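You operate a simulated robot arm through the tools that you are given. There is no shell and no other tool.

You are at the controls of a simulated robot arm. One attempt, no reset.

JOB
Wipe the dye off, light the cover and sort it by what shows.
Fine: blue wipe wet from the wash tin, then back where it lay; a green line means rework tray, none pass tray; switch with dry hands, on before wiping and off last; lamp parked and off.

The check looks at the end state, three seconds after you hand in, the way a careful person would. Anything else that was tipped, shoved, dropped, spilled or broken makes it a failure. A push-on lid holds only when it is set on centred and level and pressed home; a screw cap is set on level and turned clockwise until tight.

ROBOT AND FRAMES
A 7-joint arm with a two-finger parallel gripper, fixed in place. Base frame: the origin is on the floor under the middle of its stand, x ahead of it, y to its left, z up; the work surface is at about z = 880. Readings come in mm, rad, newtons and seconds.
It reaches about 1247 mm from its shoulder. Its first joint turns from -2.304 to 2.304 rad. Payload 3.91 kg.
Tool frame: the origin (TCP) lies between the finger pads and is the grasp point; the fingertips stand 30 mm ahead of it; z points along the fingers, y is the line along which they close. Largest opening 110 mm; finger width 20, thickness 10; the body of the gripper, 48 by 112 mm, starts 55 mm behind the TCP.
Orientation is that of the tool frame in the base frame, as a unit quaternion [x, y, z, w]. With the fingers straight down and closing along the base's y, the tool's x points along the base's -x, its y along +y and its z along -z.

CONTROLS
- The arm moves only by the tool play_rows. Its argument "commands" is a list of rows, each a list of 7 numbers: the turn, a rotation vector about the tool's x, y, z in rad, then the shift along the tool's x, y, z in mm, then the closure, from 0 (fully open) to 1 (shut). In form: [[wx, wy, wz, x, y, z, jaw], ...]. A call has 1 to 20 rows; each row is the pose to reach, as a shift and turn from the pose commanded when the call began, along the tool's axes at that moment. Each row takes 0.2 s and may step no farther than 50 mm and 0.15 rad from the row before; otherwise, or with a gripper value out of range, the whole call is refused. Where a pose cannot be reached the arm comes as near as it can. A force on the tool above 90 N (or 10 N above the force at the start of the call, whichever is more), or a blocked arm, ends the call early, and 0.2 s more pass. Each finger travels about 108 mm/s and halts on what it meets, pressing with about 30 N; the grip force reading is that of the motor and also rises with nothing between the fingers. The clock runs only during rows and for 0.2 s after the last one: add rows that repeat a pose to give the fingers time. It gives the time, the measured TCP pose, the force on the tool (base axes), the opening and the grip force at its end, in the units of the frame above (readings bear some noise), with the torque about the TCP (base axes, N m) and any sound that the robot's microphone picked up.
- Cameras (640 x 400 px; columns grow to the right, rows downward): "scene" is fixed at [44.9, 656.2, 1669.4]; the picture's right is [-0.23, -0.97, 0.00], its down [-0.97, 0.23, -0.12] and it looks along [0.11, -0.03, -0.99] (base axes); focal length 249 px, centre (320, 200). "wrist" rides on the gripper at [72, 17, -103] in the tool frame; the picture's right is [-0.23, 0.97, 0.00], its down [-0.76, -0.18, -0.62] and it looks along [-0.61, -0.14, 0.78] (tool axes); focal length 222 px, centre (320, 200). There is no depth. A picture from a camera that has moved, and an enlarged one, comes with that camera's place and axes in the base frame and with its lens. The place of the scene camera against the robot may be out by one fixed shift of up to 18 mm in any direction.
- camera(camera): a new picture of that camera. It takes no simulated time.
- inspect(camera, box): a new picture of the part [left, top, right, bottom] of that camera's present view, enlarged. It takes no simulated time.
- finish_job(): hands the job in; it is judged then, once.

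Nothing tells you positions but the pictures and the camera data. Unless the task says otherwise, let go and move clear before handing in.

The tools are called after ">>>" as a command line: name --pt "numbers of a row" for each row, then --argument value for the rest, lists and objects as JSON in quotes. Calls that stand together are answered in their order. play_rows: Moves the arm, as the interface text tells. Its arguments: {"type":"object","properties":{"commands":{"type":"array"}},"required":["commands"]} The other tools are called the same way: camera (camera) takes a picture; inspect (camera, box) takes an enlarged picture of a part of a camera's view; finish_job () hands the job in.

At the start:

```text
time: 0.0
ee_pos: [212.0, 523.8, 1301.8]
tcp_rot: [0.001, 1.0, 0.0, 0.0]
ft_force: [0.2, 0.3, -0.7]
torque: [0.0, 0.02, -0.01]
opening: 110.0
grasp_force: 0.0
```

scene: 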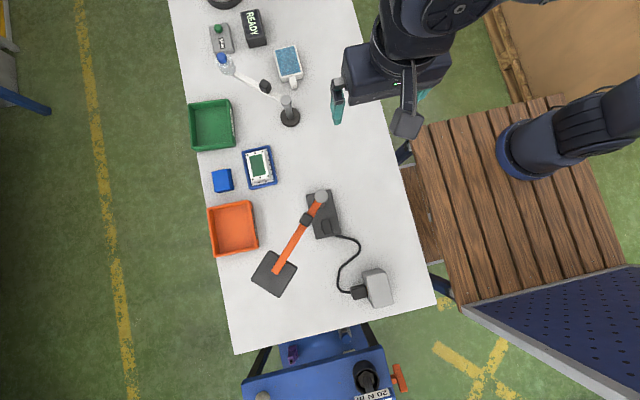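
wrist: 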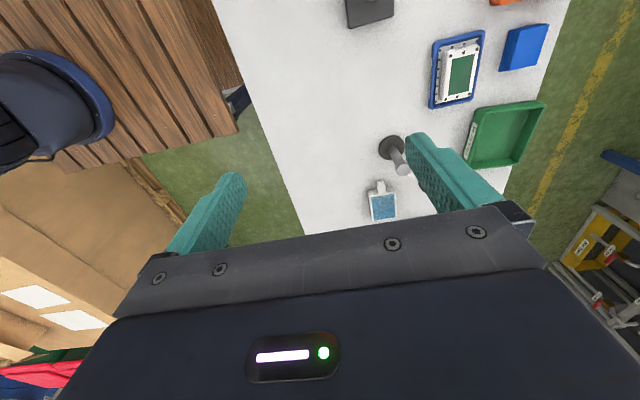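

I see a white bench with a green tray, an orange tray, a blue wipe, a blue-framed part with a cover, an orange lamp, a tin with blue liquid and several other items. I will enlarge several parts of the view before moving.

>>> inspect --camera "scene" --box '[180, 80, 340, 180]'

>>> inspect --camera "scene" --box '[180, 0, 340, 100]'

>>> inspect --camera "scene" --box '[180, 140, 340, 240]'

>>> inspect --camera "scene" --box '[240, 180, 420, 310]'

>>> inspect --camera "wrist" --box '[340, 0, 580, 230]'

```text
4.00 times, centred on (260, 130) of scene
camera zoom: at [44.9, 656.2, 1669.4], right [-0.23, -0.97, 0.0], down [-0.97, 0.23, -0.12], along [0.11, -0.03, -0.99], focal length 995 px, centre (560, 480)
```

zoom: 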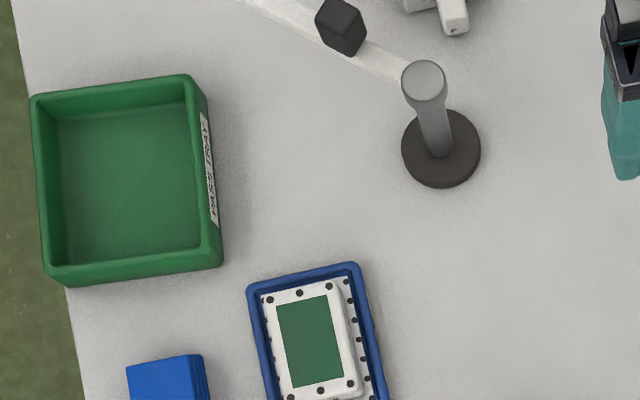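

```text
4.00 times, centred on (260, 50) of scene
camera zoom: at [44.9, 656.2, 1669.4], right [-0.23, -0.97, 0.0], down [-0.97, 0.23, -0.12], along [0.11, -0.03, -0.99], focal length 995 px, centre (560, 800)
```

zoom: 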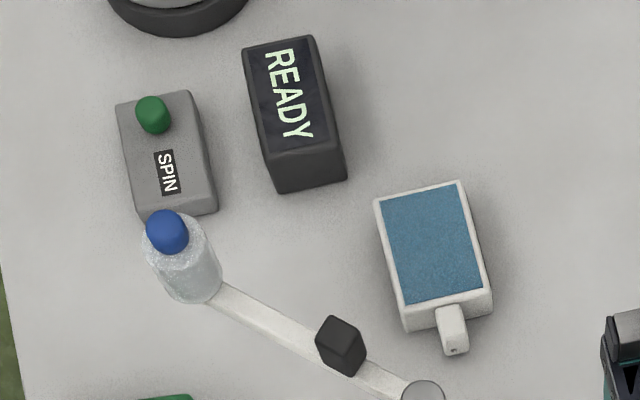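

```text
4.00 times, centred on (260, 190) of scene
camera zoom: at [44.9, 656.2, 1669.4], right [-0.23, -0.97, 0.0], down [-0.97, 0.23, -0.12], along [0.11, -0.03, -0.99], focal length 995 px, centre (560, 240)
```

zoom: 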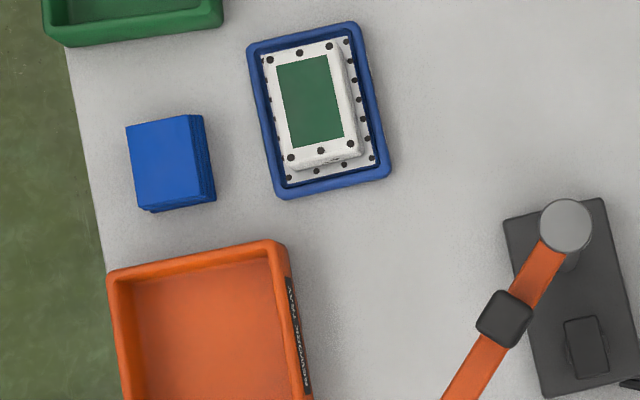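

```text
3.08 times, centred on (330, 245) of scene
camera zoom: at [44.9, 656.2, 1669.4], right [-0.23, -0.97, 0.0], down [-0.97, 0.23, -0.12], along [0.11, -0.03, -0.99], focal length 766 px, centre (289, 62)
```

zoom: 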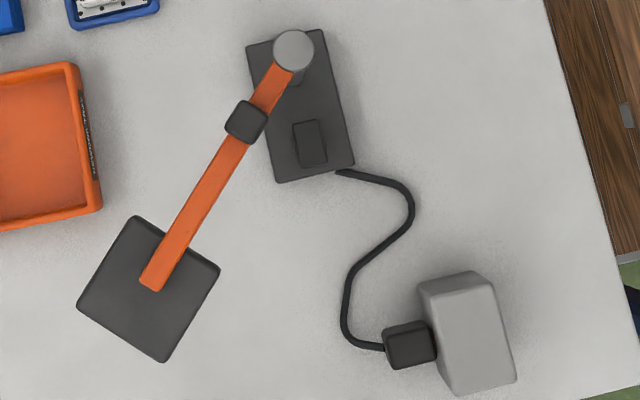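

```text
1.74 times, centred on (460, 115) of wrist
camera zoom: at [139.0, 541.1, 1405.2], right [0.23, 0.97, 0.0], down [0.76, -0.18, 0.62], along [0.61, -0.14, -0.78], focal length 386 px, centre (76, 348)
```

zoom: 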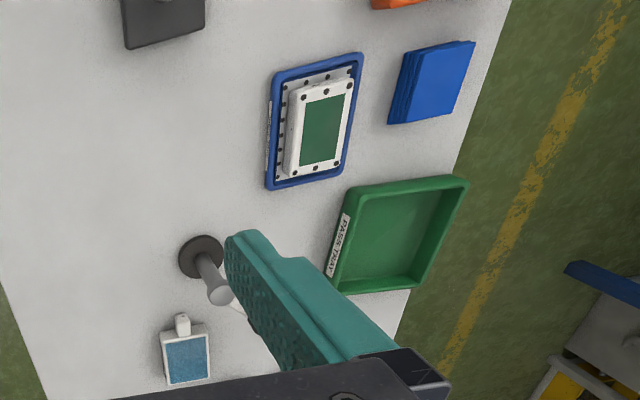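

The dyed cover sits in a blue dish, with the blue wipe to its left, the pass (green) and rework (orange) trays next to it, and a switched lamp with an orange arm. I will move the wrist camera to look over the far end of the bench first.

>>> play_rows --pt "0 0 0 0 45 0 0" --pt "0 0 0 0 90 0 0" --pt "0 0 0 0 135 0 0" --pt "0 0 0 0 180 0 0"

>>> camera --camera "wrist"

>>> camera --camera "scene"

```text
time: 1.0
ee_pos: [211.8, 704.7, 1301.5]
tcp_rot: [0.001, 1.0, 0.001, 0.0]
ft_force: [0.2, -1.4, 0.6]
torque: [0.06, -0.01, 0.01]
opening: 110.2
grasp_force: 0.0
```

```text
taken
camera wrist: at [139.2, 721.5, 1403.7], right [0.23, 0.97, 0.0], down [0.76, -0.18, 0.62], along [0.61, -0.14, -0.78], focal length 222 px, centre (320, 200)
```

wrist: 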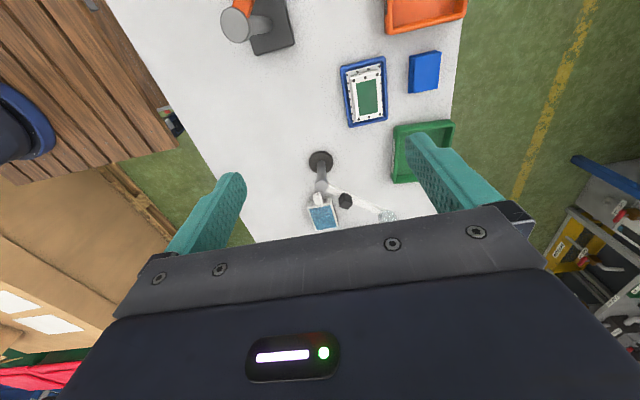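

```text
taken
```

scene: 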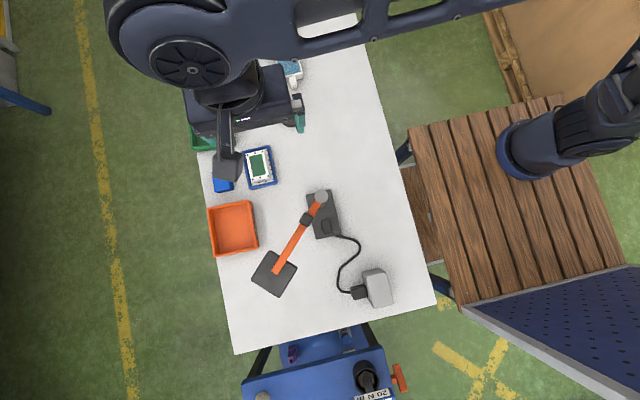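

The wrist view covers the ground from straight below the camera to the fingertips, so I need to stand behind items to see them. I will move farther out along +x and look at the lamp-like white arm, the tin and the devices.

>>> play_rows --pt "0 0 0 -45 0 0 0" --pt "0 0 0 -90 0 0 0" --pt "0 0 0 -135 0 0 0" --pt "0 0 0 -180 0 0 0" --pt "0 0 0 -225 0 0 0" --pt "0 0 0 -270 0 0 0"

>>> inspect --camera "wrist" --box '[200, 0, 520, 200]'

>>> camera --camera "wrist"

```text
time: 2.4
ee_pos: [480.1, 703.3, 1302.3]
tcp_rot: [0.0, 1.0, 0.001, 0.0]
ft_force: [-1.9, 0.4, 0.5]
torque: [-0.03, -0.05, 0.0]
opening: 110.1
grasp_force: 0.0
```

```text
2.00 times, centred on (360, 100) of wrist
camera zoom: at [407.5, 720.7, 1405.4], right [0.23, 0.97, 0.0], down [0.76, -0.18, 0.62], along [0.61, -0.14, -0.78], focal length 444 px, centre (240, 400)
```

zoom: 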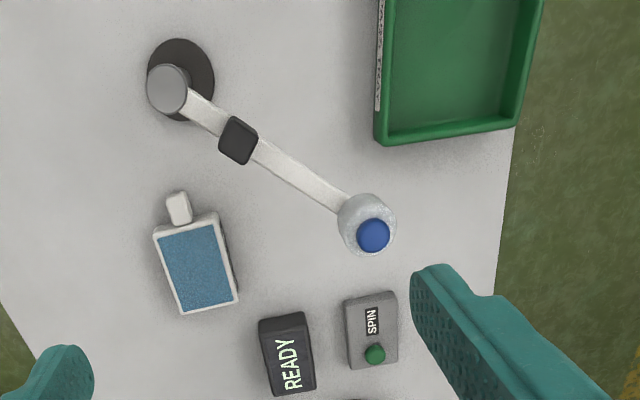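

```text
taken
camera wrist: at [407.5, 720.7, 1405.4], right [0.23, 0.97, 0.0], down [0.76, -0.18, 0.62], along [0.61, -0.14, -0.78], focal length 222 px, centre (320, 200)
```

wrist: 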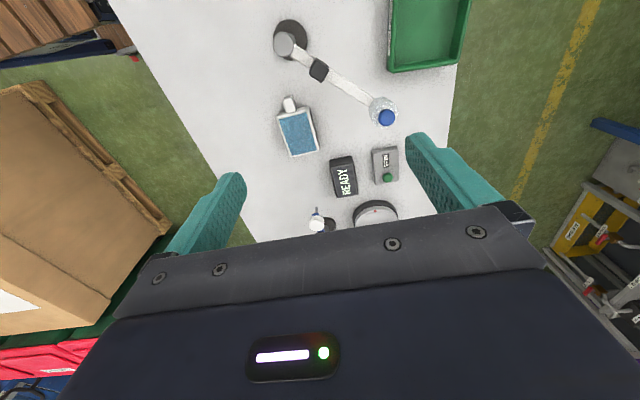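

The white arm ends in a frosted cylinder with a blue cap near the tin. I will tilt the wrist to get a side view and find out which of the two arms is the lamp.

>>> play_rows --pt "0 -0.125 0 20 0 25 0" --pt "0 -0.25 0 40 0 50 0" --pt "0 -0.375 0 60 0 75 0" --pt "0 -0.5 0 80 0 100 0"

>>> camera --camera "wrist"

>>> inspect --camera "wrist" --box '[220, 0, 500, 175]'

```text
time: 3.4
ee_pos: [401.7, 704.0, 1205.3]
tcp_rot: [0.002, 0.969, 0.0, 0.247]
ft_force: [0.6, -0.6, 0.1]
torque: [0.02, 0.1, 0.03]
opening: 110.2
grasp_force: 0.1
```

```text
taken
camera wrist: at [289.2, 721.2, 1258.9], right [0.2, 0.97, 0.11], down [0.37, -0.18, 0.91], along [0.91, -0.14, -0.39], focal length 222 px, centre (320, 200)
```

wrist: 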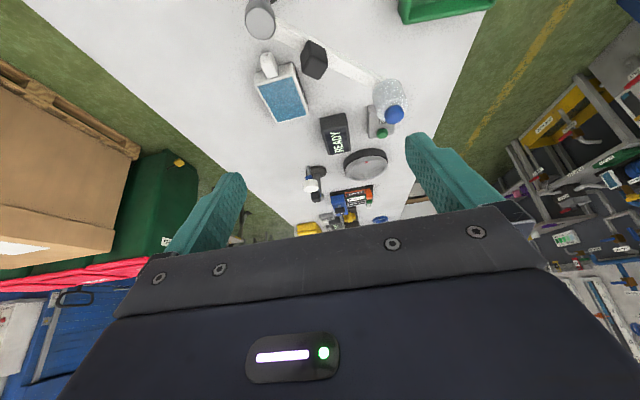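

```text
2.29 times, centred on (360, 88) of wrist
camera zoom: at [289.2, 721.2, 1258.9], right [0.2, 0.97, 0.11], down [0.37, -0.18, 0.91], along [0.91, -0.14, -0.39], focal length 508 px, centre (229, 457)
```

zoom: 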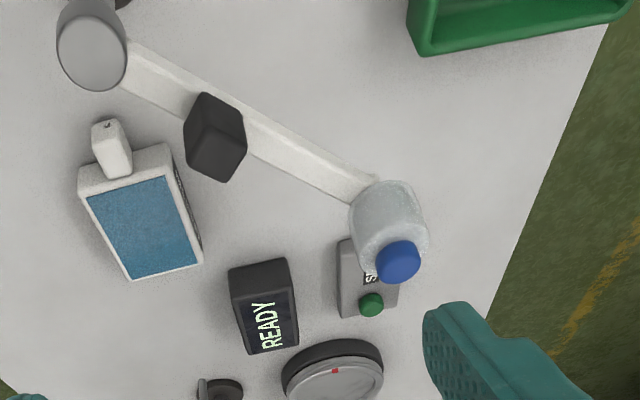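

The white arm carries a capped container on its end and has no switch, so the orange arm, with a rocker switch on its base and a cord, should be the lamp. I will now look at it from behind.

>>> play_rows --pt "0 0.02 0 33 -2.4 -23 0" --pt "0 0.04 0 66 -4.8 -46 0" --pt "0 0.06 0 99 -7.2 -70 0" --pt "0 0.08 0 132 -9.6 -93 0" --pt "0 0.1 0 165 -12 -116 0" --pt "0 0.12 0 199 -14.4 -139 0" --pt "0 0.14 0 232 -16.8 -162 0" --pt "0 0.16 0 265 -19.2 -186 0" --pt "0 0.18 0 298 -21.6 -209 0" --pt "0 0.2 0 331 -24 -232 0"

>>> camera --camera "wrist"

>>> inspect --camera "wrist" --box '[160, 0, 480, 200]'

>>> camera --camera "scene"

```text
time: 5.6
ee_pos: [-0.7, 679.9, 1247.7]
tcp_rot: [0.001, 0.989, 0.0, 0.15]
ft_force: [1.1, -0.3, 0.5]
torque: [-0.02, 0.04, -0.01]
opening: 109.9
grasp_force: 0.0
```

```text
taken
camera wrist: at [-100.8, 697.7, 1323.7], right [0.22, 0.97, 0.07], down [0.54, -0.18, 0.82], along [0.81, -0.14, -0.57], focal length 222 px, centre (320, 200)
```

wrist: 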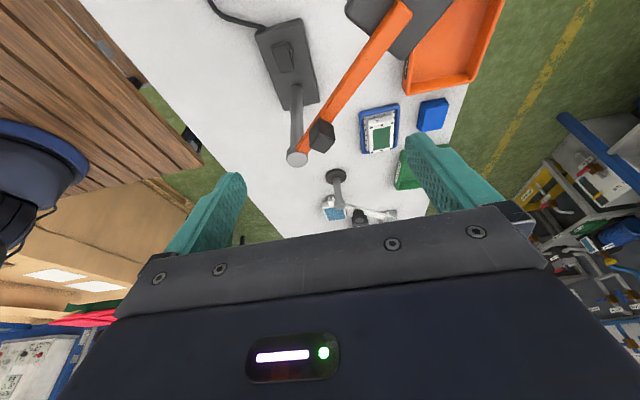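

```text
2.00 times, centred on (320, 100) of wrist
camera zoom: at [-100.8, 697.7, 1323.7], right [0.22, 0.97, 0.07], down [0.54, -0.18, 0.82], along [0.81, -0.14, -0.57], focal length 444 px, centre (320, 400)
```

zoom: 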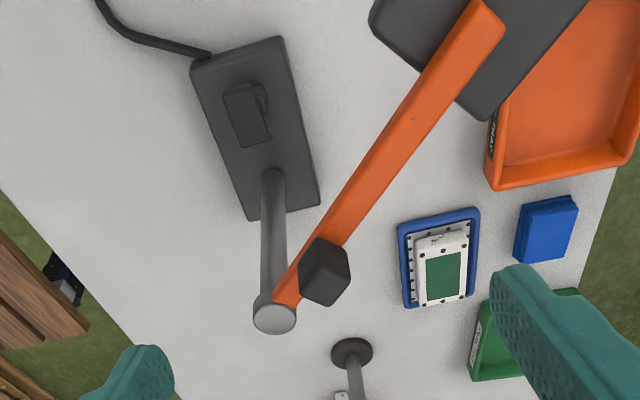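

```text
taken
```

scene: 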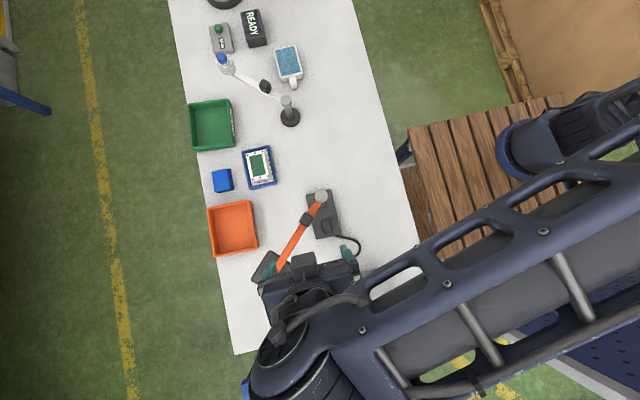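

The orange lamp has a box base with a rocker switch, a post near (111, 632) about 220 mm tall, a dark head at the arm's end and a black handle on the arm. I will zoom in on the switch, head, handle, pad and cover from here.

>>> inspect --camera "wrist" --box '[250, 20, 330, 70]'

>>> inspect --camera "scene" --box '[296, 180, 360, 220]'

>>> inspect --camera "wrist" --box '[350, 90, 462, 160]'

>>> inspect --camera "scene" --box '[204, 140, 284, 190]'

```text
8.00 times, centred on (290, 45) of wrist
camera zoom: at [-100.8, 697.7, 1323.7], right [0.22, 0.97, 0.07], down [0.54, -0.18, 0.82], along [0.81, -0.14, -0.57], focal length 1777 px, centre (560, 1440)
```

zoom: 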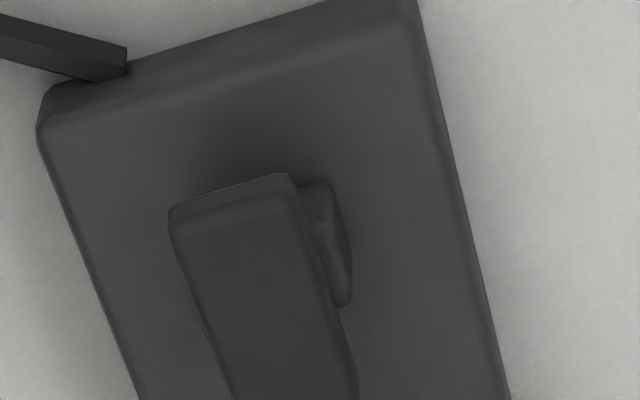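

```text
10.00 times, centred on (328, 200) of scene
camera zoom: at [44.9, 656.2, 1669.4], right [-0.23, -0.97, 0.0], down [-0.97, 0.23, -0.12], along [0.11, -0.03, -0.99], focal length 2488 px, centre (240, 200)
```

zoom: 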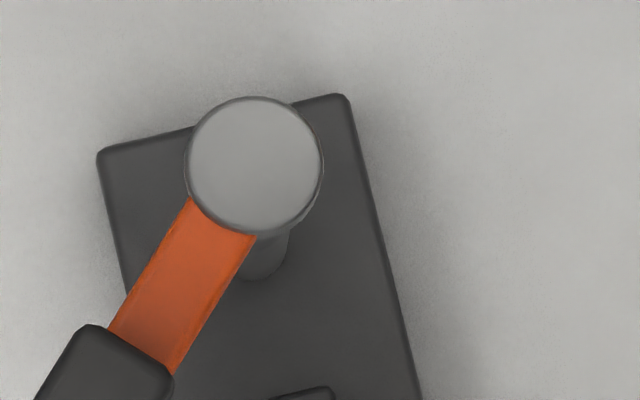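

```text
5.71 times, centred on (406, 125) of wrist
camera zoom: at [-100.8, 697.7, 1323.7], right [0.22, 0.97, 0.07], down [0.54, -0.18, 0.82], along [0.81, -0.14, -0.57], focal length 1269 px, centre (-171, 629)
```

zoom: 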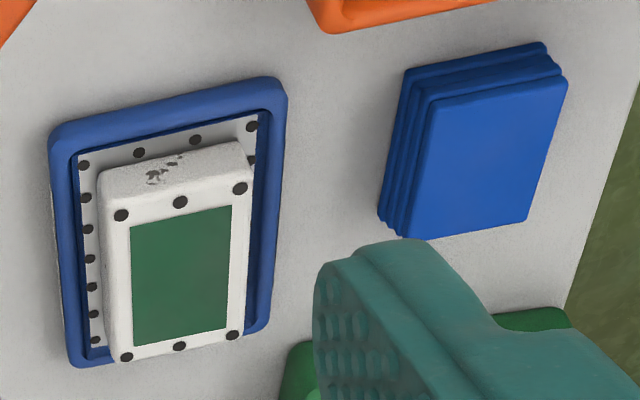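

```text
8.00 times, centred on (244, 165) of scene
camera zoom: at [44.9, 656.2, 1669.4], right [-0.23, -0.97, 0.0], down [-0.97, 0.23, -0.12], along [0.11, -0.03, -0.99], focal length 1991 px, centre (928, 480)
```

zoom: 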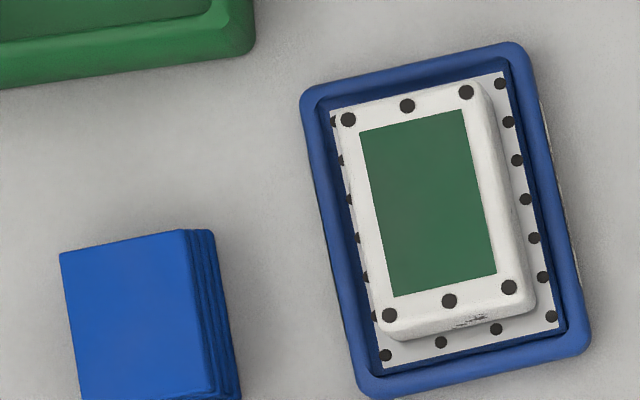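

The switch looks like a raised paddle with something beside it, so I need a better look. I will zoom over its full extent and on the head, handle and tin.

>>> inspect --camera "wrist" --box '[258, 30, 322, 70]'

>>> inspect --camera "wrist" --box '[280, 100, 376, 160]'

>>> inspect --camera "scene" --box '[300, 205, 364, 245]'

>>> inspect --camera "scene" --box '[256, 30, 336, 80]'

```text
10.00 times, centred on (290, 50) of wrist
camera zoom: at [-100.8, 697.7, 1323.7], right [0.22, 0.97, 0.07], down [0.54, -0.18, 0.82], along [0.81, -0.14, -0.57], focal length 2221 px, centre (620, 1700)
```

zoom: 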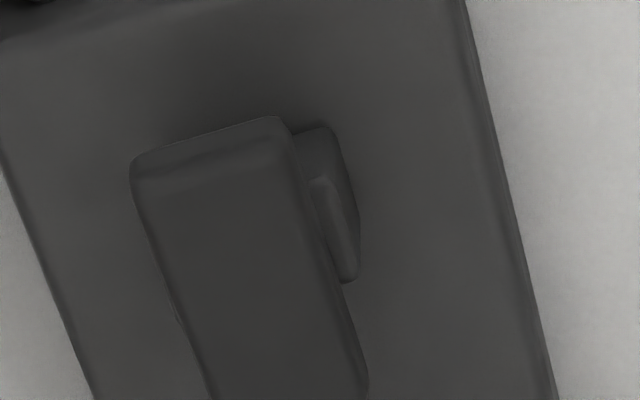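

```text
6.67 times, centred on (328, 130) of wrist
camera zoom: at [-100.8, 697.7, 1323.7], right [0.22, 0.97, 0.07], down [0.54, -0.18, 0.82], along [0.81, -0.14, -0.57], focal length 1481 px, centre (267, 667)
```

zoom: 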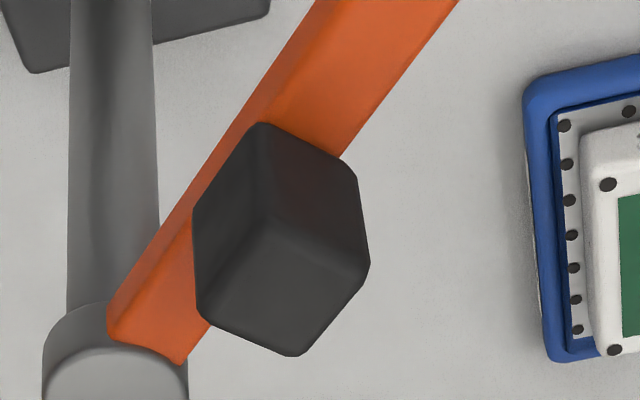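

```text
10.00 times, centred on (332, 225) of scene
camera zoom: at [44.9, 656.2, 1669.4], right [-0.23, -0.97, 0.0], down [-0.97, 0.23, -0.12], along [0.11, -0.03, -0.99], focal length 2488 px, centre (200, -50)
```

zoom: 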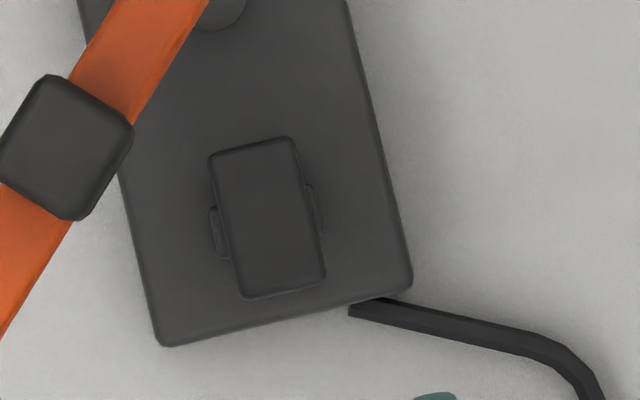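

```text
8.00 times, centred on (296, 55) of scene
camera zoom: at [44.9, 656.2, 1669.4], right [-0.23, -0.97, 0.0], down [-0.97, 0.23, -0.12], along [0.11, -0.03, -0.99], focal length 1991 px, centre (512, 1360)
```

zoom: 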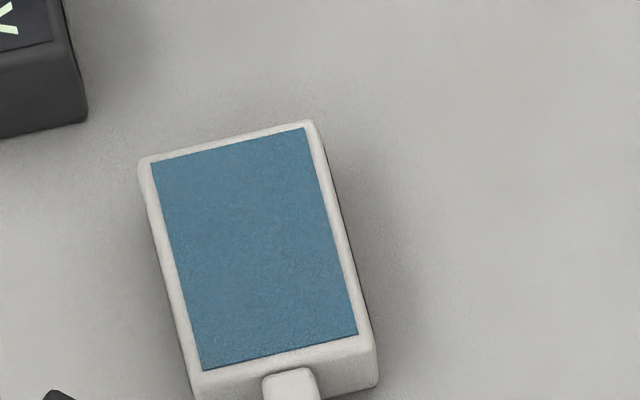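

The rocker pivots about an axis along y, with ends at +x (towards the post) and -x (towards the cord). I will take more zooms to find which end is up at present.

>>> inspect --camera "wrist" --box '[258, 35, 322, 75]'

>>> inspect --camera "scene" --box '[312, 215, 344, 235]'

>>> inspect --camera "wrist" --box '[330, 0, 460, 80]'

```text
10.00 times, centred on (290, 55) of wrist
camera zoom: at [-100.8, 697.7, 1323.7], right [0.22, 0.97, 0.07], down [0.54, -0.18, 0.82], along [0.81, -0.14, -0.57], focal length 2221 px, centre (620, 1650)
```

zoom: 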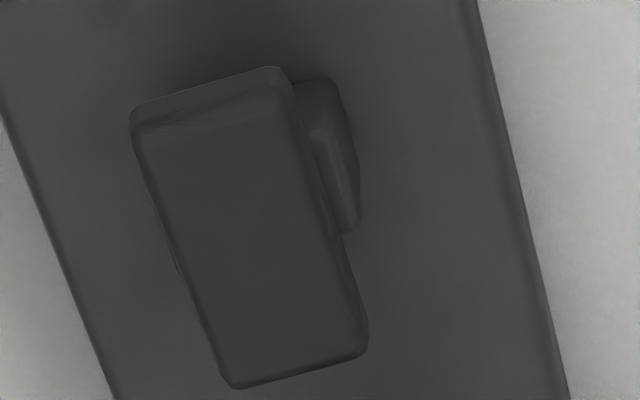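

```text
16.00 times, centred on (328, 225) of scene
camera zoom: at [44.9, 656.2, 1669.4], right [-0.23, -0.97, 0.0], down [-0.97, 0.23, -0.12], along [0.11, -0.03, -0.99], focal length 3982 px, centre (192, -200)
```

zoom: 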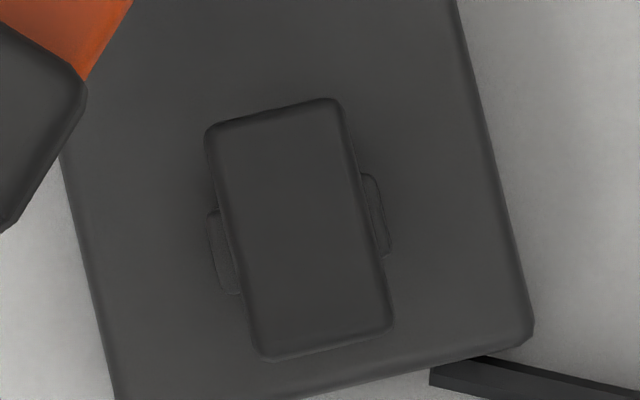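

```text
4.92 times, centred on (395, 40) of wrist
camera zoom: at [-100.8, 697.7, 1323.7], right [0.22, 0.97, 0.07], down [0.54, -0.18, 0.82], along [0.81, -0.14, -0.57], focal length 1094 px, centre (-49, 988)
```

zoom: 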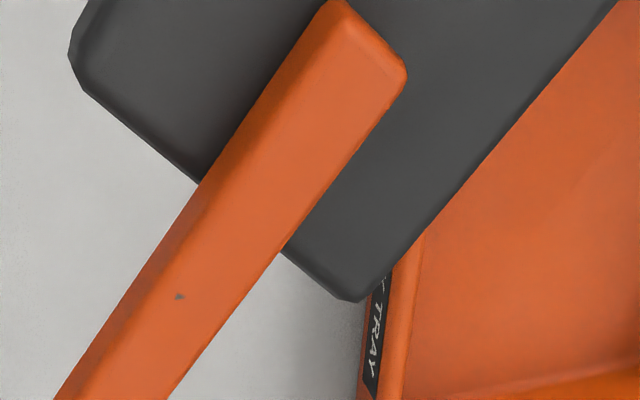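

The rocker's -x end (towards the cord) stands higher, so pressing that end should switch the lamp on. I will straighten the wrist, turn it 45° so the gripper body runs parallel to the lamp's arm with the camera away from it, and close the fingers.

>>> play_rows --pt "0 0.1 0 -11 -17 3 0.3" --pt "0 0.2 0 -22 -34 5 0.6" --pt "0 0.301 0 -32 -50 8 1"

>>> play_rows --pt "0 0 -0.131 0 5 0 1" --pt "0 0 -0.262 0 10 0 1" --pt "0 0 -0.393 0 15 0 1" --pt "0 0 -0.524 0 20 0 1" --pt "0 0 -0.655 0 25 0 1" --pt "0 0 -0.785 0 30 0 1"

>>> camera --camera "wrist"

>>> camera --camera "scene"

```text
time: 6.4
ee_pos: [33.3, 629.8, 1248.8]
tcp_rot: [-0.001, 1.0, 0.0, 0.0]
ft_force: [0.5, 1.1, -0.2]
torque: [-0.05, -0.06, -0.02]
opening: 0.0
grasp_force: 30.6
```

```text
time: 7.8
ee_pos: [32.8, 660.5, 1248.5]
tcp_rot: [-0.383, 0.924, 0.0, 0.0]
ft_force: [-0.5, 0.5, 0.0]
torque: [0.01, 0.01, -0.01]
opening: 0.2
grasp_force: 29.6
```

```text
taken
camera wrist: at [-29.8, 621.2, 1351.4], right [-0.53, 0.85, 0.0], down [0.66, 0.41, 0.62], along [0.53, 0.33, -0.78], focal length 222 px, centre (320, 200)
```

wrist: 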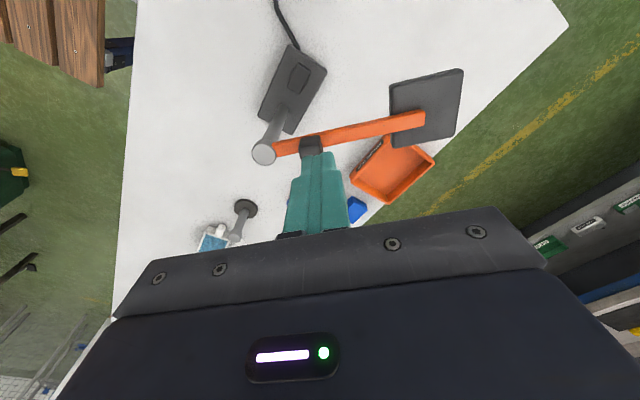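

```text
taken
```

scene: 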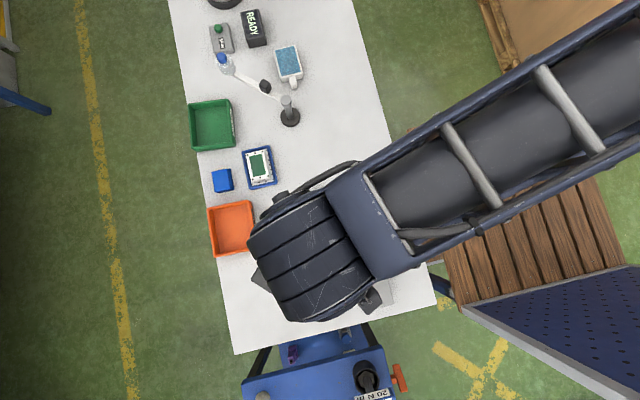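

The tool is now at (33, 660) turned 45°, and I need it at about (32, 630). I will measure the rocker again from this camera place to refine it.

>>> inspect --camera "wrist" --box '[250, 40, 346, 100]'

>>> inspect --camera "wrist" --box '[274, 60, 322, 90]'

```text
6.67 times, centred on (298, 70) of wrist
camera zoom: at [-29.8, 621.2, 1351.4], right [-0.53, 0.85, 0.0], down [0.66, 0.41, 0.62], along [0.53, 0.33, -0.78], focal length 1481 px, centre (467, 1067)
```

zoom: 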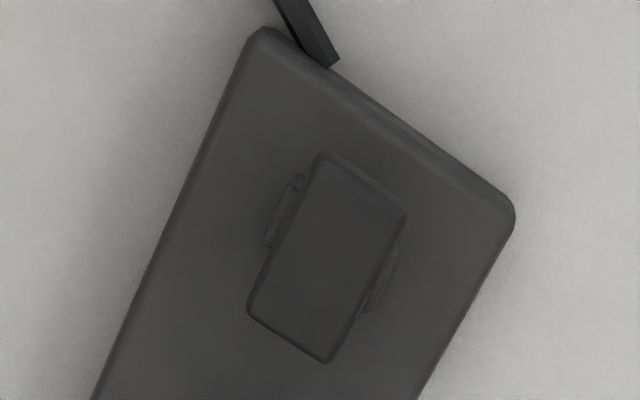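

```text
13.33 times, centred on (298, 75) of wrist
camera zoom: at [-29.8, 621.2, 1351.4], right [-0.53, 0.85, 0.0], down [0.66, 0.41, 0.62], along [0.53, 0.33, -0.78], focal length 2962 px, centre (613, 1867)
```

zoom: 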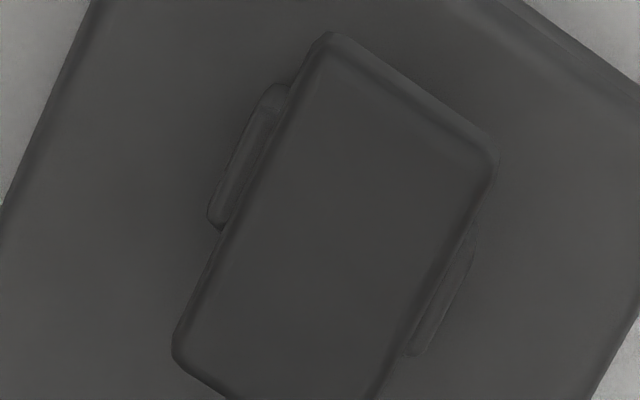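

The rocker measures about z 937–950 with its -x end near (32, 631). I will move over that end, lean the gripper slightly away from the lamp arm, and come down to just above it.

>>> play_rows --pt "0 -0.1 0 15 -9 0 1" --pt "0 -0.2 0 30 -18.7 0 1"

>>> play_rows --pt "0 0 0 8 0 39.2 1" --pt "0 0 0 16 0 78.4 1" --pt "0 0 0 24 0 117.6 1" --pt "0 0 0 31.8 0 156.8 1" --pt "0 0 0 39.8 0 196 1" --pt "0 0 0 45.8 0 225 1"

>>> camera --camera "wrist"

>>> camera --camera "scene"

```text
time: 8.4
ee_pos: [24.9, 625.0, 1247.8]
tcp_rot: [-0.38, 0.92, 0.038, 0.092]
ft_force: [-0.4, 1.1, -0.3]
torque: [-0.02, 0.05, 0.0]
opening: 0.0
grasp_force: 29.5
```

```text
time: 9.8
ee_pos: [22.6, 626.5, 1018.9]
tcp_rot: [-0.381, 0.919, 0.04, 0.093]
ft_force: [0.3, -0.8, 0.1]
torque: [0.0, 0.01, 0.0]
opening: 0.0
grasp_force: 29.4
```

```text
taken
camera wrist: at [-53.7, 573.4, 1105.4], right [-0.53, 0.85, 0.05], down [0.57, 0.31, 0.76], along [0.63, 0.43, -0.65], focal length 222 px, centre (320, 200)
```

wrist: 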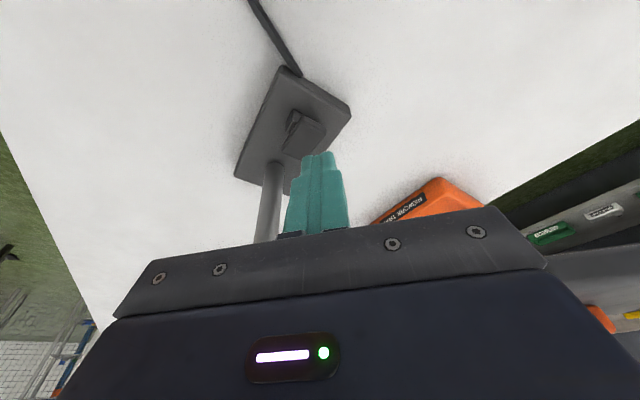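

```text
taken
```

scene: 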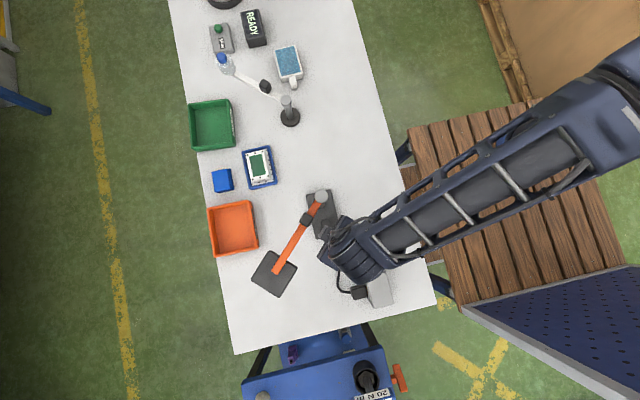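

The gripper is clear of the lamp arm and its tip is above the base. I will zoom in on the rocker from this lower viewpoint.

>>> inspect --camera "wrist" --box '[256, 90, 352, 150]'

>>> inspect --camera "wrist" --box '[220, 60, 380, 160]'

>>> inspect --camera "scene" --box '[296, 190, 376, 240]'

```text
6.67 times, centred on (304, 120) of wrist
camera zoom: at [-53.7, 573.4, 1105.4], right [-0.53, 0.85, 0.05], down [0.57, 0.31, 0.76], along [0.63, 0.43, -0.65], focal length 1481 px, centre (427, 733)
```

zoom: 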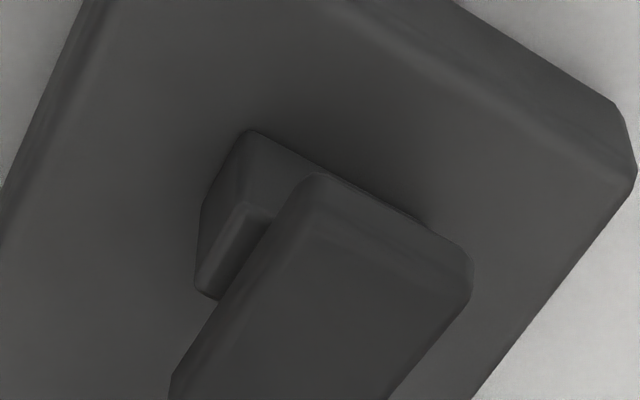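

```text
4.00 times, centred on (300, 110) of wrist
camera zoom: at [-53.7, 573.4, 1105.4], right [-0.53, 0.85, 0.05], down [0.57, 0.31, 0.76], along [0.63, 0.43, -0.65], focal length 888 px, centre (400, 560)
```

zoom: 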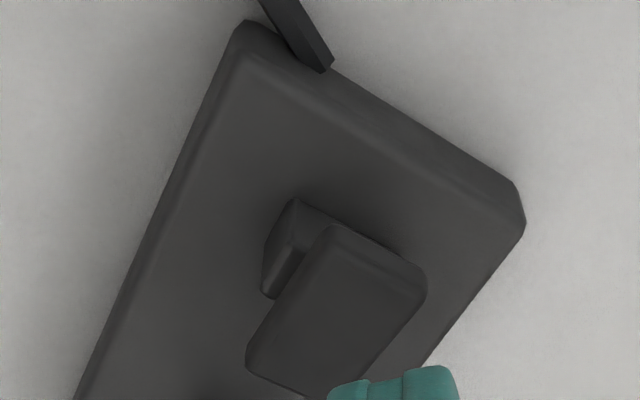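

```text
8.00 times, centred on (336, 215) of scene
camera zoom: at [44.9, 656.2, 1669.4], right [-0.23, -0.97, 0.0], down [-0.97, 0.23, -0.12], along [0.11, -0.03, -0.99], focal length 1991 px, centre (192, 80)
```

zoom: 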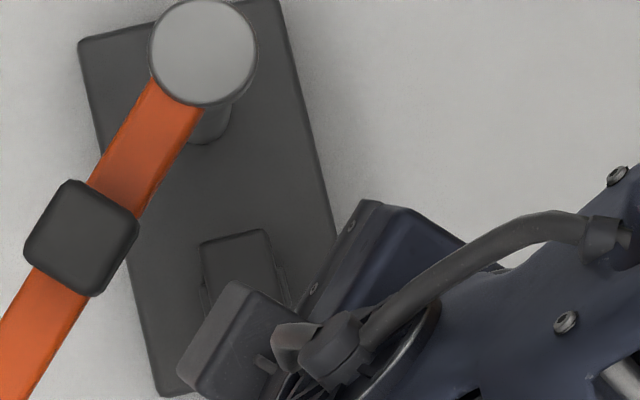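

The rocker sits on a small pedestal with its top near z 930, spanning about x 35–75 at y 631. I will move the tip over the -x end and lower it to about 12 mm above the rocker.

>>> play_rows --pt "0 0 0 1.7 -2.8 22.6 1" --pt "0 0 0 3.4 -5.66 45.2 1"

>>> inspect --camera "wrist" --box '[220, 60, 380, 160]'

```text
time: 10.4
ee_pos: [31.1, 625.7, 974.0]
tcp_rot: [-0.381, 0.919, 0.038, 0.092]
ft_force: [-0.7, 0.0, 0.6]
torque: [0.05, 0.01, 0.0]
opening: 0.0
grasp_force: 29.9
```

```text
4.00 times, centred on (300, 110) of wrist
camera zoom: at [-45.4, 572.8, 1060.9], right [-0.53, 0.85, 0.05], down [0.57, 0.31, 0.76], along [0.63, 0.43, -0.65], focal length 888 px, centre (400, 560)
```

zoom: 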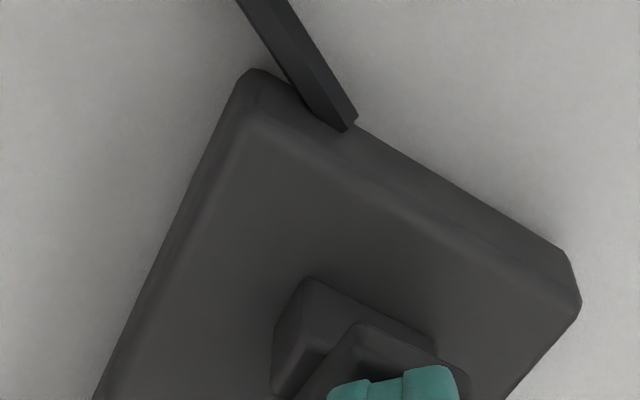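

The tip is over the rocker's -x end. I will press down in small steps and watch the force and sound.

>>> play_rows --pt "0 0 0 0.6 0 2.94 1" --pt "0 0 0 1.2 0 5.88 1" --pt "0 0 0 1.8 0 8.82 1" --pt "0 0 0 2.2 0 10.78 1"

>>> play_rows --pt "0 0 0 0.4 0 1.96 1" --pt "0 0 0 0.8 0 3.92 1"

```text
time: 11.4
ee_pos: [31.6, 624.8, 967.3]
tcp_rot: [-0.38, 0.919, 0.042, 0.094]
ft_force: [6.4, -20.6, 68.3]
torque: [-1.22, -0.52, -0.07]
opening: 0.0
grasp_force: 30.5
```

```text
time: 11.8
ee_pos: [30.7, 627.3, 968.6]
tcp_rot: [-0.38, 0.919, 0.041, 0.093]
ft_force: [4.2, -22.4, 29.0]
torque: [-0.98, -0.28, -0.06]
opening: 0.2
grasp_force: 30.0
stopped in row 1: the force on the tool passed its limit at 95 N (the readings are from after the stop); the commanded pose is now the measured one
```

The -x end resists firmly without moving, at a tip height of about 938, and I heard no click. I will back off and look for any change.

>>> play_rows --pt "0 0 0 -2 0 -10 1" --pt "0 0 0 -6 0 -30 1" --pt "0 0 0 -14 0 -70 1" --pt "0 0 0 -14 0 -70 1"

>>> inspect --camera "wrist" --box '[220, 60, 380, 160]'

>>> camera --camera "scene"

>>> inspect --camera "scene" --box '[296, 190, 376, 240]'

```text
time: 12.8
ee_pos: [30.2, 626.5, 1037.8]
tcp_rot: [-0.379, 0.92, 0.04, 0.092]
ft_force: [0.4, 0.8, -0.4]
torque: [-0.01, 0.0, 0.03]
opening: 0.2
grasp_force: 29.6
```

```text
4.00 times, centred on (300, 110) of wrist
camera zoom: at [-46.0, 573.3, 1123.2], right [-0.53, 0.85, 0.05], down [0.57, 0.31, 0.76], along [0.63, 0.43, -0.64], focal length 888 px, centre (400, 560)
```

zoom: 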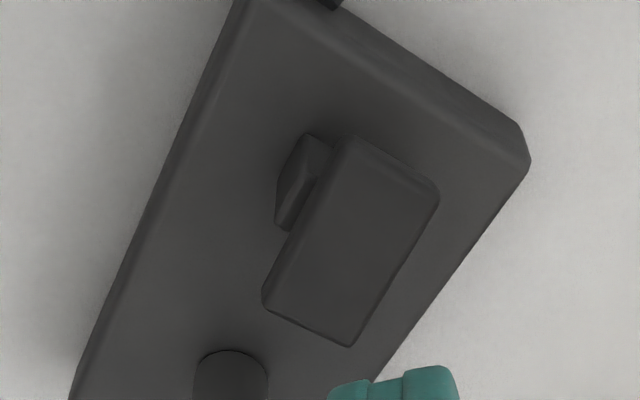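

```text
taken
```

scene: 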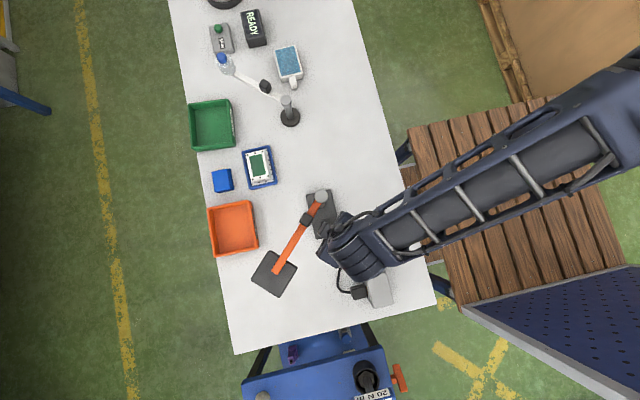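

```text
8.00 times, centred on (336, 215) of scene
camera zoom: at [44.9, 656.2, 1669.4], right [-0.23, -0.97, 0.0], down [-0.97, 0.23, -0.12], along [0.11, -0.03, -0.99], focal length 1991 px, centre (192, 80)
```

zoom: 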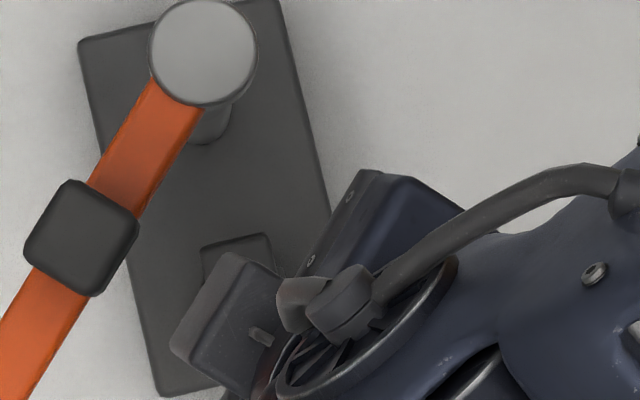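

The rocker looks different now, but my viewpoint has changed too. I will go back to exactly the earlier viewpoint so I can compare the two.

>>> play_rows --pt "0 0 0 9 5.4 17.5 1" --pt "0 0 0 9 5.4 17.5 1"

>>> inspect --camera "wrist" --box '[220, 60, 380, 160]'

>>> inspect --camera "wrist" --box '[256, 90, 352, 150]'

```text
time: 13.4
ee_pos: [22.3, 626.5, 1017.5]
tcp_rot: [-0.381, 0.919, 0.041, 0.093]
ft_force: [-0.4, 0.1, 0.3]
torque: [0.01, 0.02, 0.0]
opening: 0.0
grasp_force: 30.2
```

```text
4.00 times, centred on (300, 110) of wrist
camera zoom: at [-53.9, 573.8, 1103.6], right [-0.53, 0.85, 0.05], down [0.57, 0.31, 0.76], along [0.63, 0.43, -0.64], focal length 888 px, centre (400, 560)
```

zoom: 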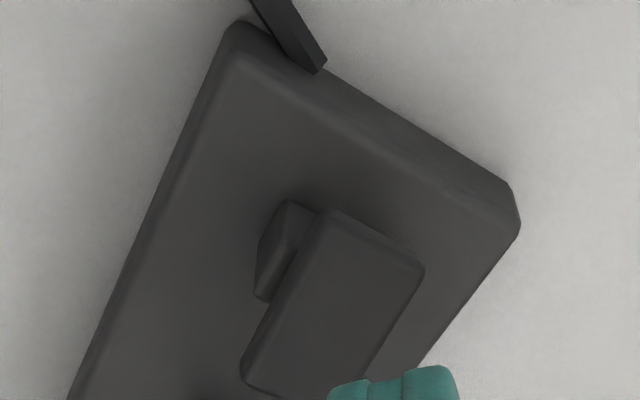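

```text
6.67 times, centred on (304, 120) of wrist
camera zoom: at [-53.9, 573.8, 1103.6], right [-0.53, 0.85, 0.05], down [0.57, 0.31, 0.76], along [0.63, 0.43, -0.64], focal length 1481 px, centre (427, 733)
```

zoom: 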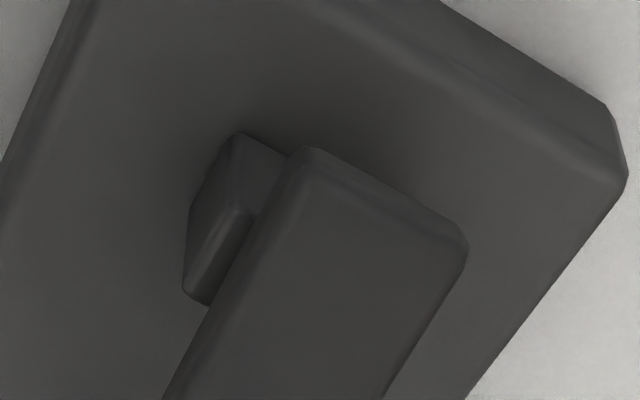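

The rocker's -x end is now lower than before, so it has flipped. I will check for any light at the lamp head.

>>> inspect --camera "scene" --box '[230, 230, 326, 310]'

>>> camera --camera "wrist"

```text
5.00 times, centred on (278, 270) of scene
camera zoom: at [44.9, 656.2, 1669.4], right [-0.23, -0.97, 0.0], down [-0.97, 0.23, -0.12], along [0.11, -0.03, -0.99], focal length 1244 px, centre (530, -150)
```

zoom: 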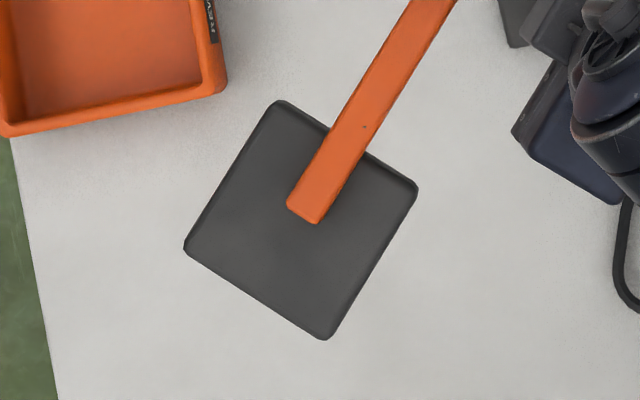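

```text
taken
camera wrist: at [-53.9, 573.8, 1103.6], right [-0.53, 0.85, 0.05], down [0.57, 0.31, 0.76], along [0.63, 0.43, -0.64], focal length 222 px, centre (320, 200)
```

wrist: 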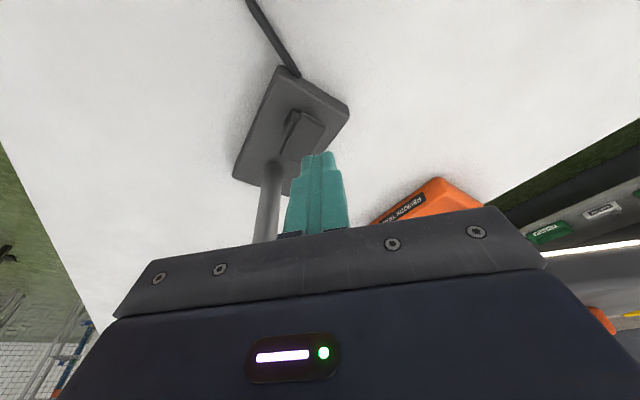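

A bright strip has appeared at the right of the wrist view, where the lamp head's underside should be. I will zoom in on it.

>>> inspect --camera "wrist" --box '[480, 180, 640, 290]'

```text
3.64 times, centred on (560, 235) of wrist
camera zoom: at [-53.9, 573.8, 1103.6], right [-0.53, 0.85, 0.05], down [0.57, 0.31, 0.76], along [0.63, 0.43, -0.64], focal length 808 px, centre (-553, 73)
```

zoom: 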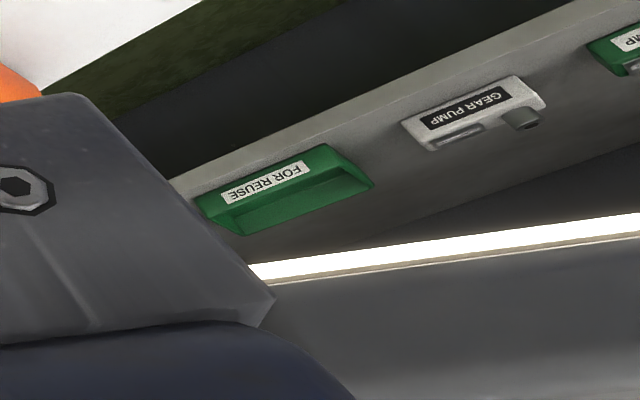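

That is the underside of the lamp head with a glowing strip that was not there before, so the lamp is on. I will now rise and move over to look at the wipe and the cover.

>>> play_rows --pt "0 0 0 -9.1 0 -45 1" --pt "0 0 0 -18.2 0 -90 1" --pt "0 0 0 -27.4 0 -135 1" --pt "0 0 0 -36.5 0 -180 1" --pt "0 0 0 -45.7 0 -225 1"

>>> play_rows --pt "0 0.1 0 0 0 0 1" --pt "0 0.2 0 0 0 0 1"

>>> play_rows --pt "0 0 0.112 -40 8 11 1" --pt "0 0 0.224 -80 15 22 1" --pt "0 0 0.336 -120 23 33 1" --pt "0 0 0.449 -160 30 44 1" --pt "0 0 0.561 -200 38 55 1" --pt "0 0 0.673 -240 45 66 1" --pt "0 0 0.785 -279 53 78 1"

>>> camera --camera "wrist"

>>> camera --camera "scene"

```text
time: 14.6
ee_pos: [24.2, 627.6, 1247.3]
tcp_rot: [-0.38, 0.92, 0.041, 0.092]
ft_force: [0.0, 0.2, 0.2]
torque: [0.02, -0.02, -0.06]
opening: 0.2
grasp_force: 30.8
```

```text
time: 15.2
ee_pos: [24.0, 625.0, 1247.2]
tcp_rot: [-0.382, 0.924, 0.003, 0.001]
ft_force: [0.7, -1.0, 0.1]
torque: [0.01, -0.02, -0.01]
opening: 0.0
grasp_force: 29.7
```

```text
time: 16.8
ee_pos: [184.9, 859.2, 1173.1]
tcp_rot: [0.002, 1.0, 0.004, -0.001]
ft_force: [0.4, -0.5, 1.5]
torque: [0.02, -0.03, -0.01]
opening: 0.0
grasp_force: 29.9
```

```text
taken
camera wrist: at [112.7, 876.4, 1275.3], right [0.23, 0.97, 0.01], down [0.76, -0.18, 0.62], along [0.61, -0.14, -0.78], focal length 222 px, centre (320, 200)
```

wrist: 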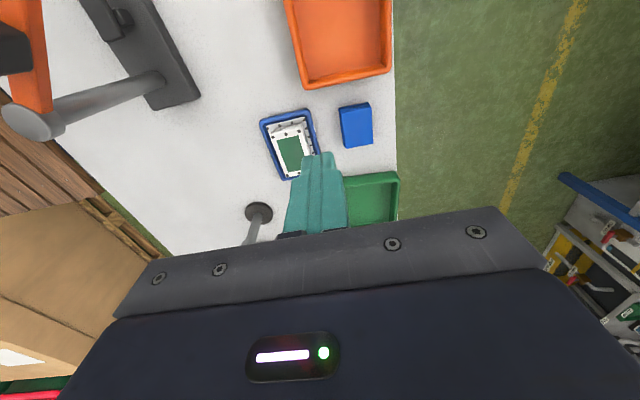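

```text
taken
```

scene: 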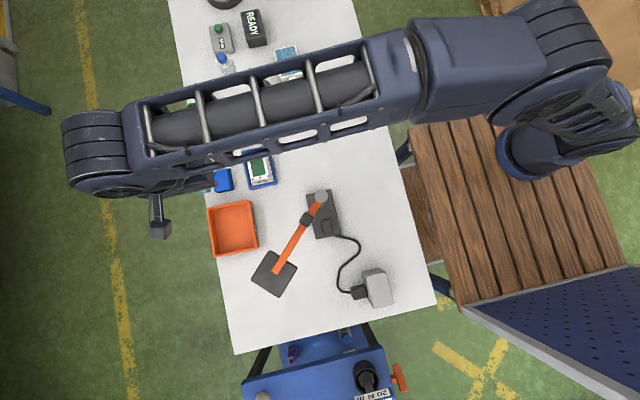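

From here I can see the wipe, the dish with the cover, and both trays. I will zoom in on the wipe and the cover for measurements.

>>> inspect --camera "wrist" --box '[320, 90, 400, 160]'

>>> inspect --camera "wrist" --box '[250, 100, 346, 180]'

```text
5.71 times, centred on (360, 125) of wrist
camera zoom: at [112.7, 876.4, 1275.3], right [0.23, 0.97, 0.01], down [0.76, -0.18, 0.62], along [0.61, -0.14, -0.78], focal length 1269 px, centre (91, 629)
```

zoom: 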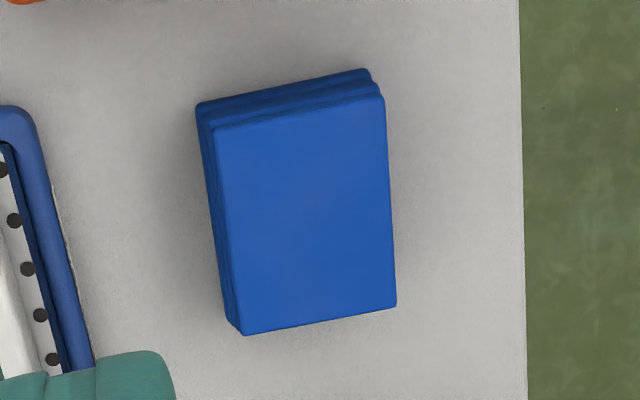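

```text
5.00 times, centred on (298, 140) of wrist
camera zoom: at [112.7, 876.4, 1275.3], right [0.23, 0.97, 0.01], down [0.76, -0.18, 0.62], along [0.61, -0.14, -0.78], focal length 1111 px, centre (430, 500)
```

zoom: 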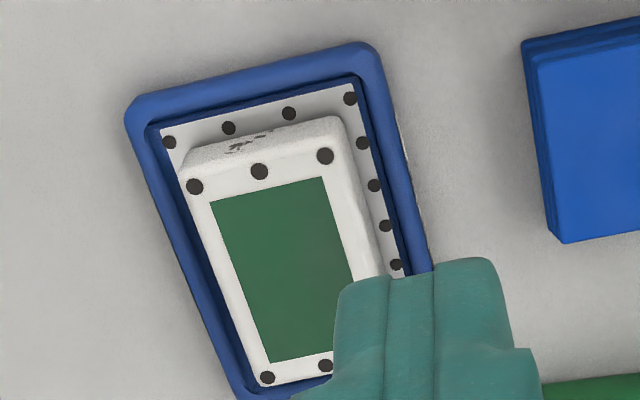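

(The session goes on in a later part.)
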